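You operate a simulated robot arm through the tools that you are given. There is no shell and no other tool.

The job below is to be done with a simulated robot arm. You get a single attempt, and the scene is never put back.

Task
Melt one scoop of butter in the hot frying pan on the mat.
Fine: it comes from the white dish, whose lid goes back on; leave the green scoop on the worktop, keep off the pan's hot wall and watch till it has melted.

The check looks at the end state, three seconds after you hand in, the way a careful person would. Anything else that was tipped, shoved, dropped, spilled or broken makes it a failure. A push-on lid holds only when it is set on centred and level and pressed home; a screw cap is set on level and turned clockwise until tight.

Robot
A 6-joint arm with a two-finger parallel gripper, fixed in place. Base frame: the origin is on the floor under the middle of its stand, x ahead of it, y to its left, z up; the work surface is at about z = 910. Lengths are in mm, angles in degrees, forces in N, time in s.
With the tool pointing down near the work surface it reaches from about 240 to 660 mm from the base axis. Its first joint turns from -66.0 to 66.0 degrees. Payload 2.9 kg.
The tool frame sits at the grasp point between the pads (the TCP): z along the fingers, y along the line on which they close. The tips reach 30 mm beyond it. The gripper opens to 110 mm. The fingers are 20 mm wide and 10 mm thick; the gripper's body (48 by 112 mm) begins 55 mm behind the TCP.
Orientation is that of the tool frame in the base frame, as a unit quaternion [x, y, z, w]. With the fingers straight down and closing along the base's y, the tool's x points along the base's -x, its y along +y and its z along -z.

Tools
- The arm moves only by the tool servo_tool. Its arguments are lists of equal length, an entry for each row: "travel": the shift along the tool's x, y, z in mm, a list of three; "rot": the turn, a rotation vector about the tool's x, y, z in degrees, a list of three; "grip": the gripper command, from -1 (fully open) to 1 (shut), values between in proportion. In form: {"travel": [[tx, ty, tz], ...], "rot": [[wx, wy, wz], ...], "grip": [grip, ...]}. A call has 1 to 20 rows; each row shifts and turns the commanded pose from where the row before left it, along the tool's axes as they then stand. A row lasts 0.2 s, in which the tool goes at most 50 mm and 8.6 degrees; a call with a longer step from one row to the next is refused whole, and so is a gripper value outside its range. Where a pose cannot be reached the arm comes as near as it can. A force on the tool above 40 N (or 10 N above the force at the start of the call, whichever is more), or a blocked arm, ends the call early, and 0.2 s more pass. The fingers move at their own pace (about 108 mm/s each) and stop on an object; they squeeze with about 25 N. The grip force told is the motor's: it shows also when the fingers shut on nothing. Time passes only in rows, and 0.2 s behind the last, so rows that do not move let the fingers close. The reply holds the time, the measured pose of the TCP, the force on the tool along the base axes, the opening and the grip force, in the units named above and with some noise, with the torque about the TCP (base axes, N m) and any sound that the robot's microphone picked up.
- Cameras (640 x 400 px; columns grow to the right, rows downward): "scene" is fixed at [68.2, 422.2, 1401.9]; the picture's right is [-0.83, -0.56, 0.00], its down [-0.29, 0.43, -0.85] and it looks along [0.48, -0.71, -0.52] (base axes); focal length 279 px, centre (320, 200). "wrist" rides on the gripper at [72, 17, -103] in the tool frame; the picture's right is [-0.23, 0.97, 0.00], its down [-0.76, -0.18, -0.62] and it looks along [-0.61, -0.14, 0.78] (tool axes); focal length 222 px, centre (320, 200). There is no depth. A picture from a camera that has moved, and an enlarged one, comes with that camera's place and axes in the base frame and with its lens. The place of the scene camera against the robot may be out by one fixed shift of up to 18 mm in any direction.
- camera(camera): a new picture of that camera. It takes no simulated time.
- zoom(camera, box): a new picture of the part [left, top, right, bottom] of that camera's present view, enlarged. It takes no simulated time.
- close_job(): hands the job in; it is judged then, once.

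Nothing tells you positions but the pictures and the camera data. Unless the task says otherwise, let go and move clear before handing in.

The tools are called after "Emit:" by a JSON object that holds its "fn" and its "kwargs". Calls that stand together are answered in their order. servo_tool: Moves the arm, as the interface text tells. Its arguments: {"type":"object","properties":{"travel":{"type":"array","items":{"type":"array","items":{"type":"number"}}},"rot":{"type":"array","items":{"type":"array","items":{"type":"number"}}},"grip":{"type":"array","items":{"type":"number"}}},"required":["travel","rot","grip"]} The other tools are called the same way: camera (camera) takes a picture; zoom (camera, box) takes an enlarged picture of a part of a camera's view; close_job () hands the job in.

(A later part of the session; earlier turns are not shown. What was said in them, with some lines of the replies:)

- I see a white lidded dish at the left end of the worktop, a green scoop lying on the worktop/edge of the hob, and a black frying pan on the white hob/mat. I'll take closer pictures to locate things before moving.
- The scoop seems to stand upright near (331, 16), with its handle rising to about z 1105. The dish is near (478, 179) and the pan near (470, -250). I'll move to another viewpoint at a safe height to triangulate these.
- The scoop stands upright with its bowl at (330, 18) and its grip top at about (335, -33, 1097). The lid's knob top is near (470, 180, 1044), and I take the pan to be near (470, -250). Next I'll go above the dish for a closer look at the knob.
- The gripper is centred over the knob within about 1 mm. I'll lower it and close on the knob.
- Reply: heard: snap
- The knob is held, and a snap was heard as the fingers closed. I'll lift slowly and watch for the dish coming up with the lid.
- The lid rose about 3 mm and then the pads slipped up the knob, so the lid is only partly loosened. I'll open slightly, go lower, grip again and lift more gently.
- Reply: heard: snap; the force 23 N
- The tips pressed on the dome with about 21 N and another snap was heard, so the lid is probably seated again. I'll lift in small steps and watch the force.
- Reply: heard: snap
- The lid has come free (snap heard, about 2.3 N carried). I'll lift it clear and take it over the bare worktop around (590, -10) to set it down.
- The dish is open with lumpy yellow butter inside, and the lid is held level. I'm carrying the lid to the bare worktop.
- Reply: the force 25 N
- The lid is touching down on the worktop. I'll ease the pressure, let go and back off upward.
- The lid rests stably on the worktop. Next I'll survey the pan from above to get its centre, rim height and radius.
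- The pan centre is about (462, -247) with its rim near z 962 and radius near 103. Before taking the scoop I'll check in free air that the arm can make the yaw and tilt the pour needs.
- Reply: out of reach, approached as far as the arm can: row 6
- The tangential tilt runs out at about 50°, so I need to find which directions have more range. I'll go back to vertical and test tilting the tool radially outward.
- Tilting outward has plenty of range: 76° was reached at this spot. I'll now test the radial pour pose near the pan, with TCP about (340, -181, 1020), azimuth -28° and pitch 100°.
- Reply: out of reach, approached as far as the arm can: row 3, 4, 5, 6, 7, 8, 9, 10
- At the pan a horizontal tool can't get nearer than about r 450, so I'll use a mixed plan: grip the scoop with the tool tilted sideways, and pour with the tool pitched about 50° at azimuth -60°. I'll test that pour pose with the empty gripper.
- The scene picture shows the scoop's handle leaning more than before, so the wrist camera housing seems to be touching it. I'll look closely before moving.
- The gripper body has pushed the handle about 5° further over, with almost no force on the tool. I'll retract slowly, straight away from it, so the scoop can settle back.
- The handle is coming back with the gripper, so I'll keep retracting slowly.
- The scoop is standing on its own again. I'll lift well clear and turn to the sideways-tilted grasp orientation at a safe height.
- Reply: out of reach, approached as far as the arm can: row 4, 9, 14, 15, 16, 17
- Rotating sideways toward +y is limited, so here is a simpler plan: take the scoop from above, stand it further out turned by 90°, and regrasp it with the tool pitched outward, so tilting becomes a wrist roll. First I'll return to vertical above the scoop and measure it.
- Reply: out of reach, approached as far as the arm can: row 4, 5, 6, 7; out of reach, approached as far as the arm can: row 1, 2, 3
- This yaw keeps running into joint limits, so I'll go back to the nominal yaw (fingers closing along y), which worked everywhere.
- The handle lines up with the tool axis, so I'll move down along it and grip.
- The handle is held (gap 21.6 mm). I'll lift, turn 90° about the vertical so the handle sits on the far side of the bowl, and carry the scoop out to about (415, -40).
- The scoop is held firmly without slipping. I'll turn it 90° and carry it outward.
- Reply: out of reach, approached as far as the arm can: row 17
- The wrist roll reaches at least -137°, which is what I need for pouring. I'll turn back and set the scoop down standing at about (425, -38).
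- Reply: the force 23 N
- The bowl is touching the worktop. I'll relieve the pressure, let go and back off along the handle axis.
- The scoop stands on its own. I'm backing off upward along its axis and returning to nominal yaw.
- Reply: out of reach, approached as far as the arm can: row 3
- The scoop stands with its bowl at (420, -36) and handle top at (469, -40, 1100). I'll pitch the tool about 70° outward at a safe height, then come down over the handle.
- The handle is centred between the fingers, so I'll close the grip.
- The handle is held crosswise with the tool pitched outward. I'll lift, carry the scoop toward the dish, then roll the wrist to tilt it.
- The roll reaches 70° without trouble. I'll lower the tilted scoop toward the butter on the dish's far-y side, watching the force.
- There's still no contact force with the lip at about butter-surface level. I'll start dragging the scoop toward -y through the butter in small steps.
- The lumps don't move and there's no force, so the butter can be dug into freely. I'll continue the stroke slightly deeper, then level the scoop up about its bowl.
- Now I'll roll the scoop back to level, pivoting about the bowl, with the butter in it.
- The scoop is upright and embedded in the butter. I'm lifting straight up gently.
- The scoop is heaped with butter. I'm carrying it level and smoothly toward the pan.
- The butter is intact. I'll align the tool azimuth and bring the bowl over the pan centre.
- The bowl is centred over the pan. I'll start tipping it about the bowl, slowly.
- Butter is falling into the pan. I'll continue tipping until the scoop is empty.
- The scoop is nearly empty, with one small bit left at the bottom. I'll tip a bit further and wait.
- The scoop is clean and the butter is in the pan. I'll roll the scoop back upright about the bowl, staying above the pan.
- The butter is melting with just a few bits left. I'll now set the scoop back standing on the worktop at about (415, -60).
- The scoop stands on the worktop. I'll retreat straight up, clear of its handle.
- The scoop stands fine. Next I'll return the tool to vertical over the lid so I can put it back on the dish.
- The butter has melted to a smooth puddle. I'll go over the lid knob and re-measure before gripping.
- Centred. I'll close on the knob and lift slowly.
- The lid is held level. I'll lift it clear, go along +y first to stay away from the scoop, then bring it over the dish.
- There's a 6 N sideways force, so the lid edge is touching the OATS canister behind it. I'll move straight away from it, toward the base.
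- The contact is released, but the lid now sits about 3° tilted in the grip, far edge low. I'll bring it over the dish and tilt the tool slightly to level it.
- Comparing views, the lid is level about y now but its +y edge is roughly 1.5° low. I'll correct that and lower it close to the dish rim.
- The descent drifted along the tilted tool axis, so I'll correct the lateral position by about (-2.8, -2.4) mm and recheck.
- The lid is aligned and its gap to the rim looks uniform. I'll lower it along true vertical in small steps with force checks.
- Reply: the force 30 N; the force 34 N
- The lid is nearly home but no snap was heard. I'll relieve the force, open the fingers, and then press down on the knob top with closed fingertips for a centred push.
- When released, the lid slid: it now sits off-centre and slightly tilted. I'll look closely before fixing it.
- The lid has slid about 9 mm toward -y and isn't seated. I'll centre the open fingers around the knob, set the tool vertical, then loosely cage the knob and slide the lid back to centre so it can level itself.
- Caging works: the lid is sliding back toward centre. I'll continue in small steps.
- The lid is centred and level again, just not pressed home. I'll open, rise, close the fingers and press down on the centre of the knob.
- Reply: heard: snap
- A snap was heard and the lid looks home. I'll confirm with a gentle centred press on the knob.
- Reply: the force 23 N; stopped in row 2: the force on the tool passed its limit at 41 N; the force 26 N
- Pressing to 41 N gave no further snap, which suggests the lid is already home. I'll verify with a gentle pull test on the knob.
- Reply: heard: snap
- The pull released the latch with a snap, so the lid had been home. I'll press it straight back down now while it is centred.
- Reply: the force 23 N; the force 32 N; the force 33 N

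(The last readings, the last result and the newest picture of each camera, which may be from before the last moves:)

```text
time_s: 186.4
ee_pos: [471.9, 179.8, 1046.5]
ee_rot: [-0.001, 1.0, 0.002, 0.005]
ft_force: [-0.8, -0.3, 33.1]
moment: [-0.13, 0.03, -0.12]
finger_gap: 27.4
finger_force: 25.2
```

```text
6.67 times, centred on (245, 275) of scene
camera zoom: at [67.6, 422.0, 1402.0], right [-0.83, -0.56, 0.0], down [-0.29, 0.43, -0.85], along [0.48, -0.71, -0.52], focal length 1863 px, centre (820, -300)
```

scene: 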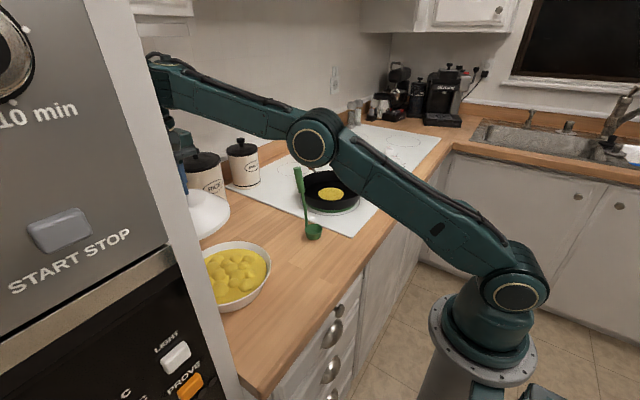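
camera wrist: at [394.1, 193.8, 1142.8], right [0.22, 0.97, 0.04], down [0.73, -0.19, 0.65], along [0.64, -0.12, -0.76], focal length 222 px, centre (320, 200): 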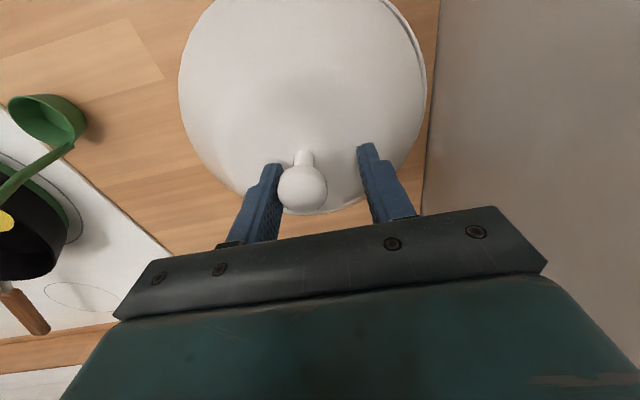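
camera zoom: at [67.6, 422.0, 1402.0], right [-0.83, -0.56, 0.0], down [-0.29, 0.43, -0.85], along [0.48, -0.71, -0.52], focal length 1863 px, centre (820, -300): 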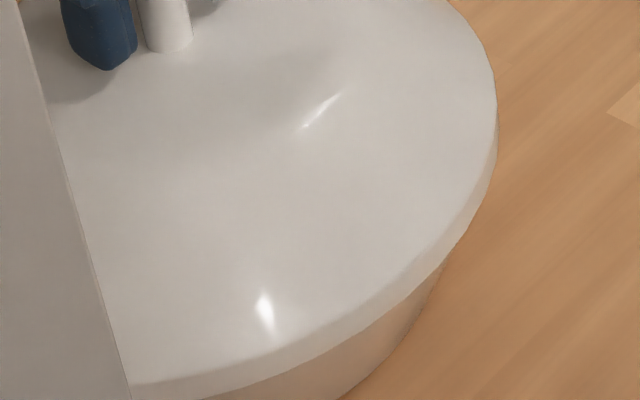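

Emit:
{"fn": "servo_tool", "kwargs": {"travel": [[0, 0, -1.0], [0, 0, -1.0], [0, 0, 0]], "rot": [[0, 0, 0], [0, 0, 0], [0, 0, 0]], "grip": [0.6, 0.6, 0.6]}}

Emit:
{"fn": "servo_tool", "kwargs": {"travel": [[0, 0, 0], [0, 0, 0], [0, 0, 0], [0, 0, 0]], "rot": [[0, 0, 0], [0, 0, 0], [0, 0, 0], [0, 0, 0]], "grip": [0.46, 0.4, 0.3, 0.1]}}

Emit:
{"fn": "zoom", "kwargs": {"camera": "wrist", "box": [200, 80, 440, 240]}}

Emit:
{"fn": "zoom", "kwargs": {"camera": "scene", "box": [205, 245, 285, 305]}}

```text
time_s: 187.2
ee_pos: [472.4, 180.6, 1046.5]
ee_rot: [-0.002, 1.0, 0.003, 0.004]
ft_force: [6.8, 1.3, 22.1]
moment: [-0.09, -0.29, -0.1]
finger_gap: 27.1
finger_force: 25.2
```

```text
time_s: 188.2
ee_pos: [471.6, 178.9, 1045.9]
ee_rot: [-0.002, 1.0, 0.002, 0.003]
ft_force: [-1.2, -0.2, -0.3]
moment: [0.05, 0.02, -0.03]
finger_gap: 49.6
finger_force: 0.0
heard: snap
```

```text
2.50 times, centred on (320, 160) of wrist
camera zoom: at [397.1, 195.1, 1147.5], right [0.22, 0.97, 0.0], down [0.76, -0.18, 0.63], along [0.61, -0.14, -0.78], focal length 555 px, centre (320, 300)
```

zoom: 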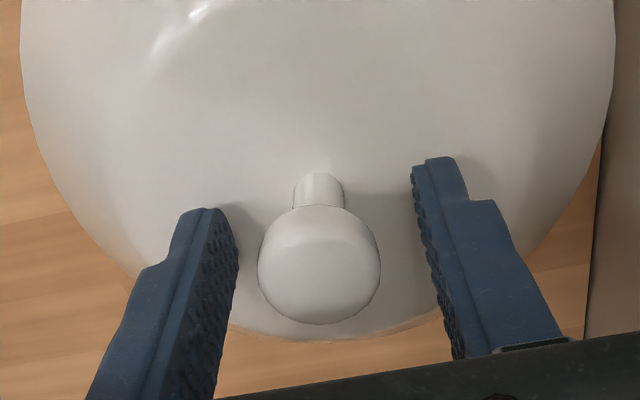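

```text
6.67 times, centred on (245, 275) of scene
camera zoom: at [68.2, 422.2, 1401.9], right [-0.83, -0.56, 0.0], down [-0.29, 0.43, -0.85], along [0.48, -0.71, -0.52], focal length 1863 px, centre (820, -300)
```

zoom: 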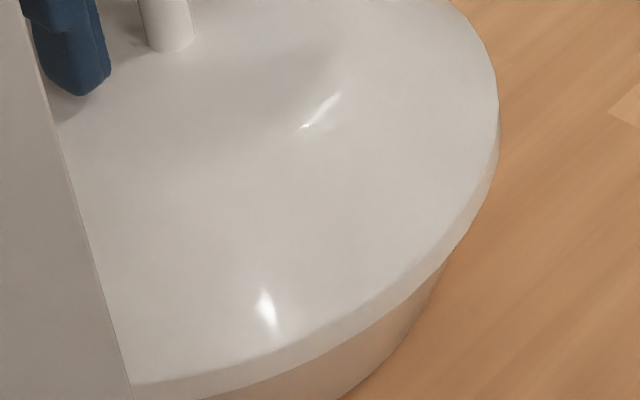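

A snap as the lid settled freely: it's home, with no contact now. I'll retreat straight up without touching the knob.

Emit:
{"fn": "servo_tool", "kwargs": {"travel": [[0, 0, 0], [0, 0, -8], [0, 0, -20], [0, 0, -30], [0, 0, -30], [0, 0, -30], [0, 0, -30], [0, 0, 0]], "rot": [[0, 0, 0], [0, 0, 0], [0, 0, 0], [0, 0, 0], [0, 0, 0], [0, 0, 0], [0, 0, 0], [0, 0, 0]], "grip": [0.1, 0.1, 0.1, 0.1, 0.1, 0.1, 0.1, 0.1]}}

Emit:
{"fn": "camera", "kwargs": {"camera": "wrist"}}

Emit:
{"fn": "zoom", "kwargs": {"camera": "scene", "box": [180, 210, 300, 330]}}

Emit:
{"fn": "camera", "kwargs": {"camera": "scene"}}

```text
time_s: 190.0
ee_pos: [469.0, 180.2, 1194.0]
ee_rot: [-0.002, 1.0, 0.002, 0.003]
ft_force: [0.4, 0.2, -0.3]
moment: [-0.02, -0.02, 0.02]
finger_gap: 49.4
finger_force: 0.0
```

```text
taken
camera wrist: at [396.2, 195.5, 1296.1], right [0.22, 0.97, 0.0], down [0.76, -0.18, 0.63], along [0.61, -0.14, -0.78], focal length 222 px, centre (320, 200)
```

wrist: 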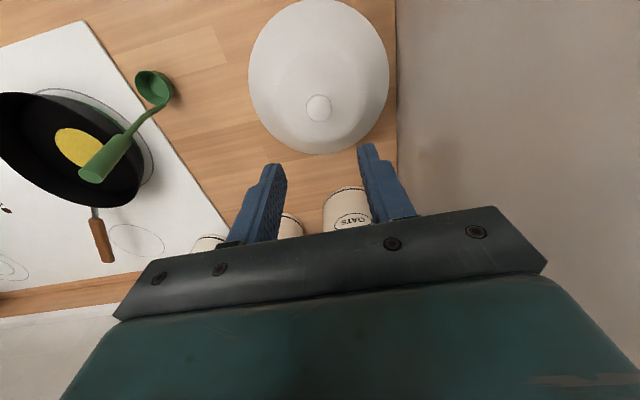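

```text
3.33 times, centred on (240, 270) of scene
camera zoom: at [68.2, 422.2, 1401.9], right [-0.83, -0.56, 0.0], down [-0.29, 0.43, -0.85], along [0.48, -0.71, -0.52], focal length 931 px, centre (587, -33)
```

zoom: 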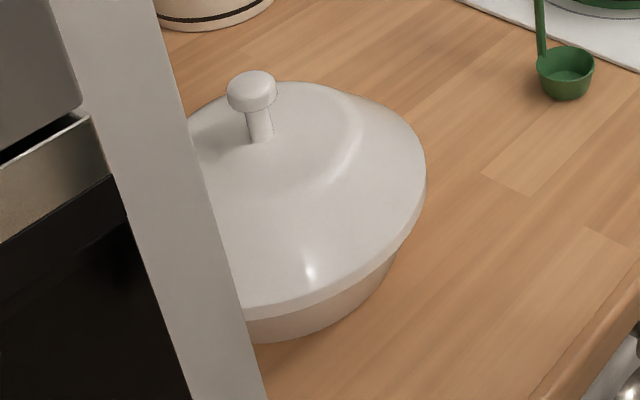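

```text
taken
```

scene: 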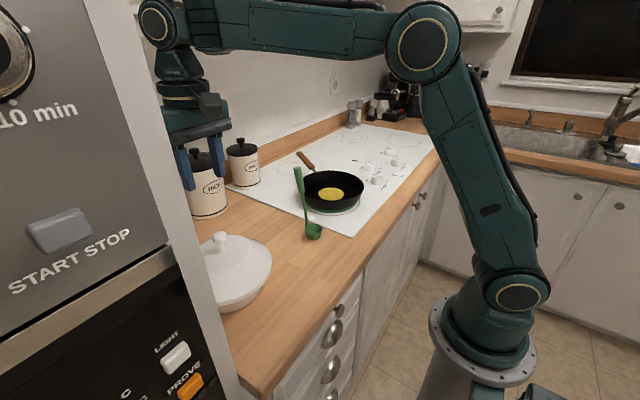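

The lid sits as at the start. I'll return to my first viewing pose with the fingers fully open to compare the canisters with the early picture.

Emit:
{"fn": "servo_tool", "kwargs": {"travel": [[0.8, -3.1, 0], [0, 0, -1], [0, 0, 0], [0, 0, 0], [0, 0, 0]], "rot": [[0, -0.3, 0], [0, 0, 0], [0, 0, 0], [0, 0, 0], [0, 0, 0]], "grip": [-0.5, -1, -1, -1, -1]}}

Emit:
{"fn": "camera", "kwargs": {"camera": "wrist"}}

Emit:
{"fn": "zoom", "kwargs": {"camera": "wrist", "box": [240, 0, 410, 160]}}

Emit:
{"fn": "zoom", "kwargs": {"camera": "wrist", "box": [230, 150, 420, 260]}}

```text
time_s: 191.2
ee_pos: [469.7, 176.0, 1194.8]
ee_rot: [-0.001, 1.0, 0.003, 0.005]
ft_force: [-0.9, -0.5, -0.4]
moment: [-0.03, 0.0, -0.01]
finger_gap: 109.9
finger_force: 0.0
```

```text
taken
camera wrist: at [394.9, 192.0, 1296.1], right [0.22, 0.97, 0.01], down [0.76, -0.18, 0.63], along [0.62, -0.14, -0.78], focal length 222 px, centre (320, 200)
```

wrist: 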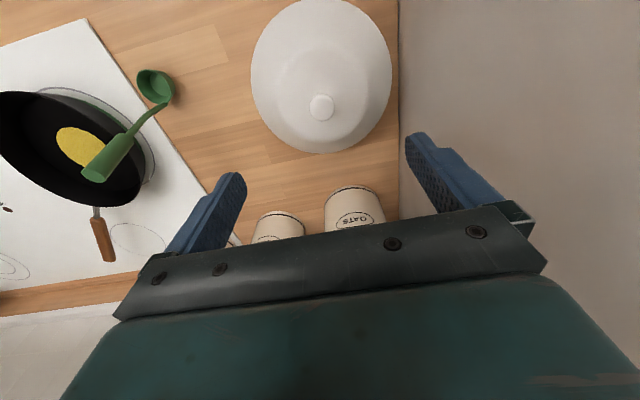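

```text
2.50 times, centred on (325, 80) of wrist
camera zoom: at [394.9, 192.0, 1296.1], right [0.22, 0.97, 0.01], down [0.76, -0.18, 0.63], along [0.62, -0.14, -0.78], focal length 555 px, centre (308, 500)
```

zoom: 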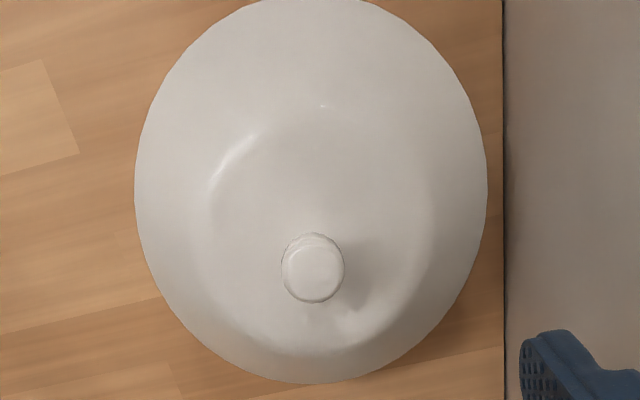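

```text
3.37 times, centred on (325, 205) of wrist
camera zoom: at [394.9, 192.0, 1296.1], right [0.22, 0.97, 0.01], down [0.76, -0.18, 0.63], along [0.62, -0.14, -0.78], focal length 748 px, centre (303, 183)
```

zoom: 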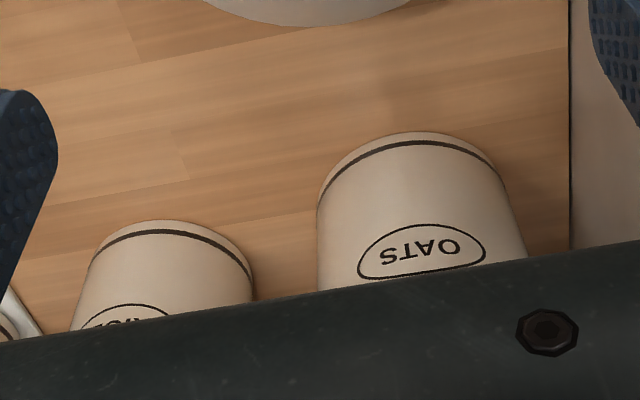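

Emit:
{"fn": "zoom", "kwargs": {"camera": "scene", "box": [290, 150, 380, 220]}}

Emit:
{"fn": "zoom", "kwargs": {"camera": "wrist", "box": [0, 60, 200, 260]}}

Emit:
{"fn": "zoom", "kwargs": {"camera": "scene", "box": [200, 130, 380, 270]}}

```text
5.71 times, centred on (335, 185) of scene
camera zoom: at [68.2, 422.2, 1401.9], right [-0.83, -0.56, 0.0], down [-0.29, 0.43, -0.85], along [0.48, -0.71, -0.52], focal length 1597 px, centre (234, 286)
```

zoom: 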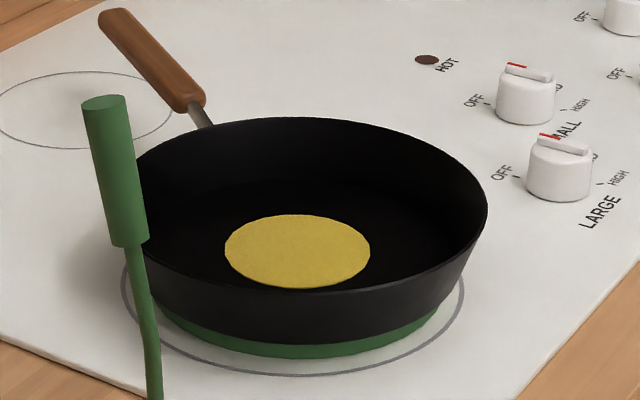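

```text
2.00 times, centred on (100, 160) of wrist
camera zoom: at [394.9, 192.0, 1296.1], right [0.22, 0.97, 0.01], down [0.76, -0.18, 0.63], along [0.62, -0.14, -0.78], focal length 444 px, centre (760, 280)
```

zoom: 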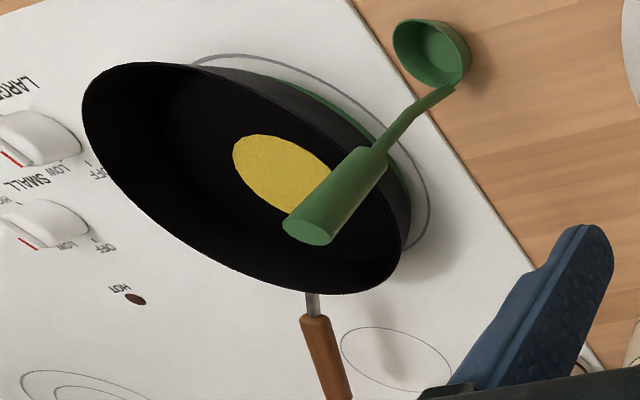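

```text
2.86 times, centred on (290, 200) of scene
camera zoom: at [68.2, 422.2, 1401.9], right [-0.83, -0.56, 0.0], down [-0.29, 0.43, -0.85], along [0.48, -0.71, -0.52], focal length 798 px, centre (406, 200)
```

zoom: 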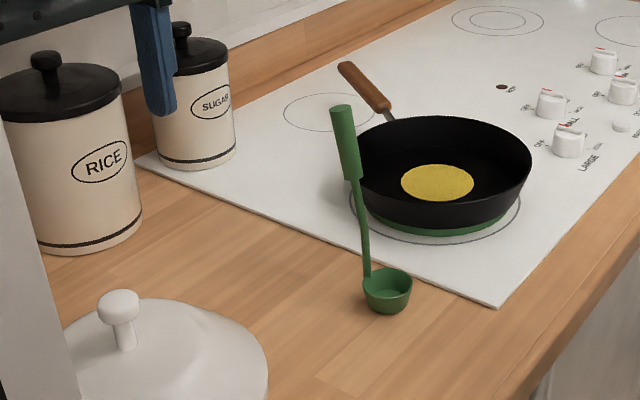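

The butter is a flat puddle. I'll move the arm clear to its starting area and keep watching for any further change.

Emit:
{"fn": "servo_tool", "kwargs": {"travel": [[0, 0, -20], [20, 0, -20], [30, 0, -10], [30, 0, 0], [30, 0, 0], [30, 0, 0], [0, 0, 0], [0, 0, 0], [0, 0, 0], [0, 0, 0], [0, 0, 0], [0, 0, 0], [0, 0, 0], [0, 0, 0], [0, 0, 0], [0, 0, 0], [0, 0, 0], [0, 0, 0], [0, 0, 0], [0, 0, 0]], "rot": [[0, 0, 0], [0, 0, 0], [0, 0, 0], [0, 0, 0], [0, 0, 0], [0, 0, 0], [0, 0, 0], [0, 0, 0], [0, 0, 0], [0, 0, 0], [0, 0, 0], [0, 0, 0], [0, 0, 0], [0, 0, 0], [0, 0, 0], [0, 0, 0], [0, 0, 0], [0, 0, 0], [0, 0, 0], [0, 0, 0]], "grip": [-1, -1, -1, -1, -1, -1, -1, -1, -1, -1, -1, -1, -1, -1, -1, -1, -1, -1, -1, -1]}}

Emit:
{"fn": "zoom", "kwargs": {"camera": "scene", "box": [290, 150, 380, 220]}}

Emit:
{"fn": "servo_tool", "kwargs": {"travel": [[0, 0, 0], [0, 0, 0], [0, 0, 0], [0, 0, 0], [0, 0, 0], [0, 0, 0], [0, 0, 0], [0, 0, 0], [0, 0, 0], [0, 0, 0], [0, 0, 0], [0, 0, 0], [0, 0, 0], [0, 0, 0], [0, 0, 0], [0, 0, 0], [0, 0, 0], [0, 0, 0], [0, 0, 0], [0, 0, 0]], "rot": [[0, 0, 0], [0, 0, 0], [0, 0, 0], [0, 0, 0], [0, 0, 0], [0, 0, 0], [0, 0, 0], [0, 0, 0], [0, 0, 0], [0, 0, 0], [0, 0, 0], [0, 0, 0], [0, 0, 0], [0, 0, 0], [0, 0, 0], [0, 0, 0], [0, 0, 0], [0, 0, 0], [0, 0, 0], [0, 0, 0]], "grip": [-1, -1, -1, -1, -1, -1, -1, -1, -1, -1, -1, -1, -1, -1, -1, -1, -1, -1, -1, -1]}}

Emit:
{"fn": "servo_tool", "kwargs": {"travel": [[0, 0, 0], [0, 0, 0], [0, 0, 0], [0, 0, 0], [0, 0, 0], [0, 0, 0], [0, 0, 0], [0, 0, 0], [0, 0, 0], [0, 0, 0], [0, 0, 0], [0, 0, 0], [0, 0, 0], [0, 0, 0], [0, 0, 0], [0, 0, 0], [0, 0, 0], [0, 0, 0], [0, 0, 0], [0, 0, 0]], "rot": [[0, 0, 0], [0, 0, 0], [0, 0, 0], [0, 0, 0], [0, 0, 0], [0, 0, 0], [0, 0, 0], [0, 0, 0], [0, 0, 0], [0, 0, 0], [0, 0, 0], [0, 0, 0], [0, 0, 0], [0, 0, 0], [0, 0, 0], [0, 0, 0], [0, 0, 0], [0, 0, 0], [0, 0, 0], [0, 0, 0]], "grip": [-1, -1, -1, -1, -1, -1, -1, -1, -1, -1, -1, -1, -1, -1, -1, -1, -1, -1, -1, -1]}}

Emit:
{"fn": "zoom", "kwargs": {"camera": "scene", "box": [290, 150, 380, 220]}}

Emit:
{"fn": "camera", "kwargs": {"camera": "scene"}}

Emit:
{"fn": "camera", "kwargs": {"camera": "wrist"}}

```text
time_s: 195.4
ee_pos: [330.9, 173.7, 1242.4]
ee_rot: [-0.002, 1.0, 0.002, 0.005]
ft_force: [0.0, -0.2, -0.5]
moment: [0.01, 0.03, 0.02]
finger_gap: 110.0
finger_force: 0.0
```

```text
5.71 times, centred on (335, 185) of scene
camera zoom: at [68.2, 422.2, 1401.9], right [-0.83, -0.56, 0.0], down [-0.29, 0.43, -0.85], along [0.48, -0.71, -0.52], focal length 1597 px, centre (234, 286)
```

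zoom: 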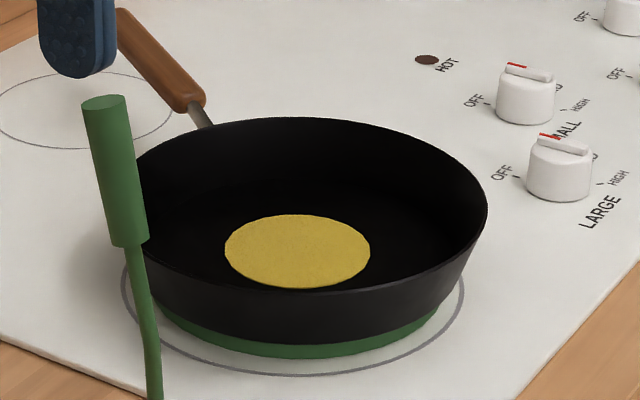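

```text
time_s: 199.6
ee_pos: [330.4, 173.6, 1243.1]
ee_rot: [-0.001, 1.0, 0.002, 0.006]
ft_force: [-0.2, 0.3, 0.4]
moment: [-0.01, -0.01, -0.01]
finger_gap: 109.8
finger_force: 0.0
```

```text
time_s: 203.8
ee_pos: [329.9, 175.4, 1241.9]
ee_rot: [-0.002, 1.0, 0.002, 0.006]
ft_force: [0.7, 0.8, 0.1]
moment: [0.04, 0.01, 0.02]
finger_gap: 110.0
finger_force: 0.1
```

```text
5.71 times, centred on (335, 185) of scene
camera zoom: at [68.2, 422.2, 1401.9], right [-0.83, -0.56, 0.0], down [-0.29, 0.43, -0.85], along [0.48, -0.71, -0.52], focal length 1597 px, centre (234, 286)
```

zoom: 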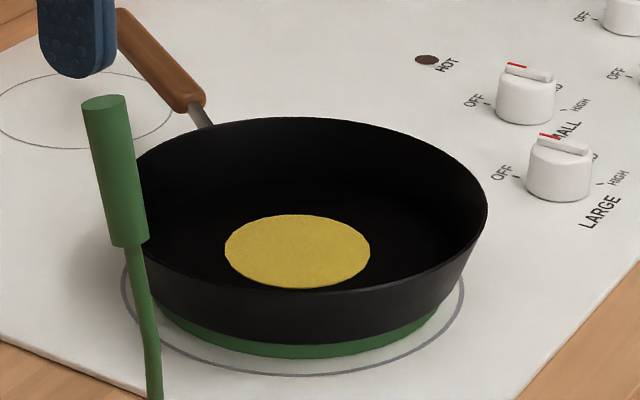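

```text
taken
```

scene: 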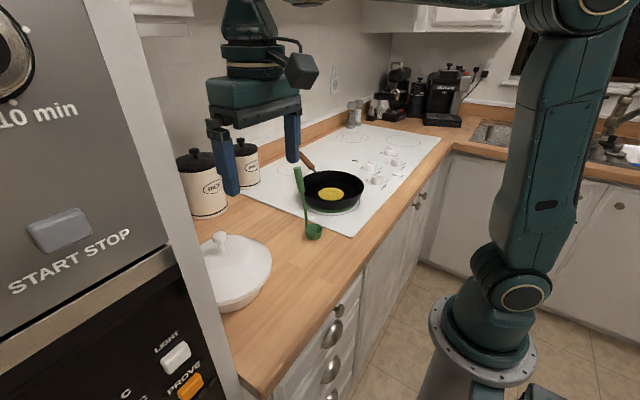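

```text
taken
camera wrist: at [255.2, 189.2, 1344.1], right [0.22, 0.97, 0.01], down [0.76, -0.18, 0.63], along [0.62, -0.14, -0.78], focal length 222 px, centre (320, 200)
```

wrist: 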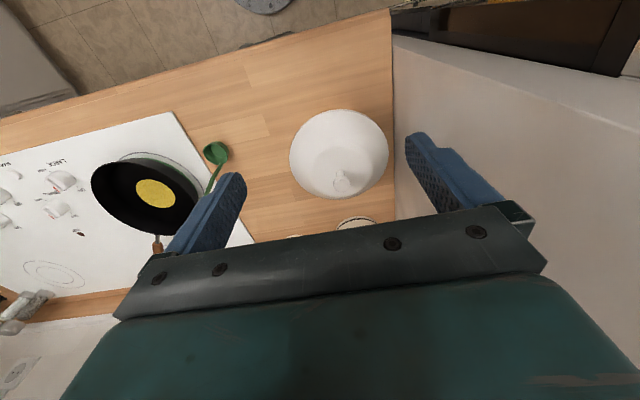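

The scene has held steady. The butter is a flat, lump-free puddle that no longer changes, and the lid sits level at its original height, with a snap heard as it settled. The empty scoop stands on the worktop, nothing is spilled and the arm is clear, so I'm handing in.

Emit:
{"fn": "close_job", "kwargs": {}}

```text
The job is handed in.
```

I've handed the job in. The end state as I last saw it:

- **Butter:** one scoop from the white dish is in the frying pan. It melted to a flat, lump-free puddle that stayed the same over the last 12 seconds or so of watching.
- **Dish lid:** the lid is back on, level and at its original height. It slid off centre on my first try, so I recentred it and pressed it down. I then loosened it with a pull test and pressed it home again. I heard it snap as I let go and didn't touch it after that.
- **Scoop:** it is empty and standing on the worktop, further out than where it started. It was poured from above the rim and I saw no contact with the pan.
- **Everything else:** I saw nothing spilled, tipped or moved.

Two other contacts happened along the way:

- **Scoop handle:** the gripper pushed it over by about 5° early on, and it settled back upright.
- **OATS canister:** the lid edge pressed something behind it, most likely this canister, with about 6 N. Compared with an early picture, the canister looks unmoved.
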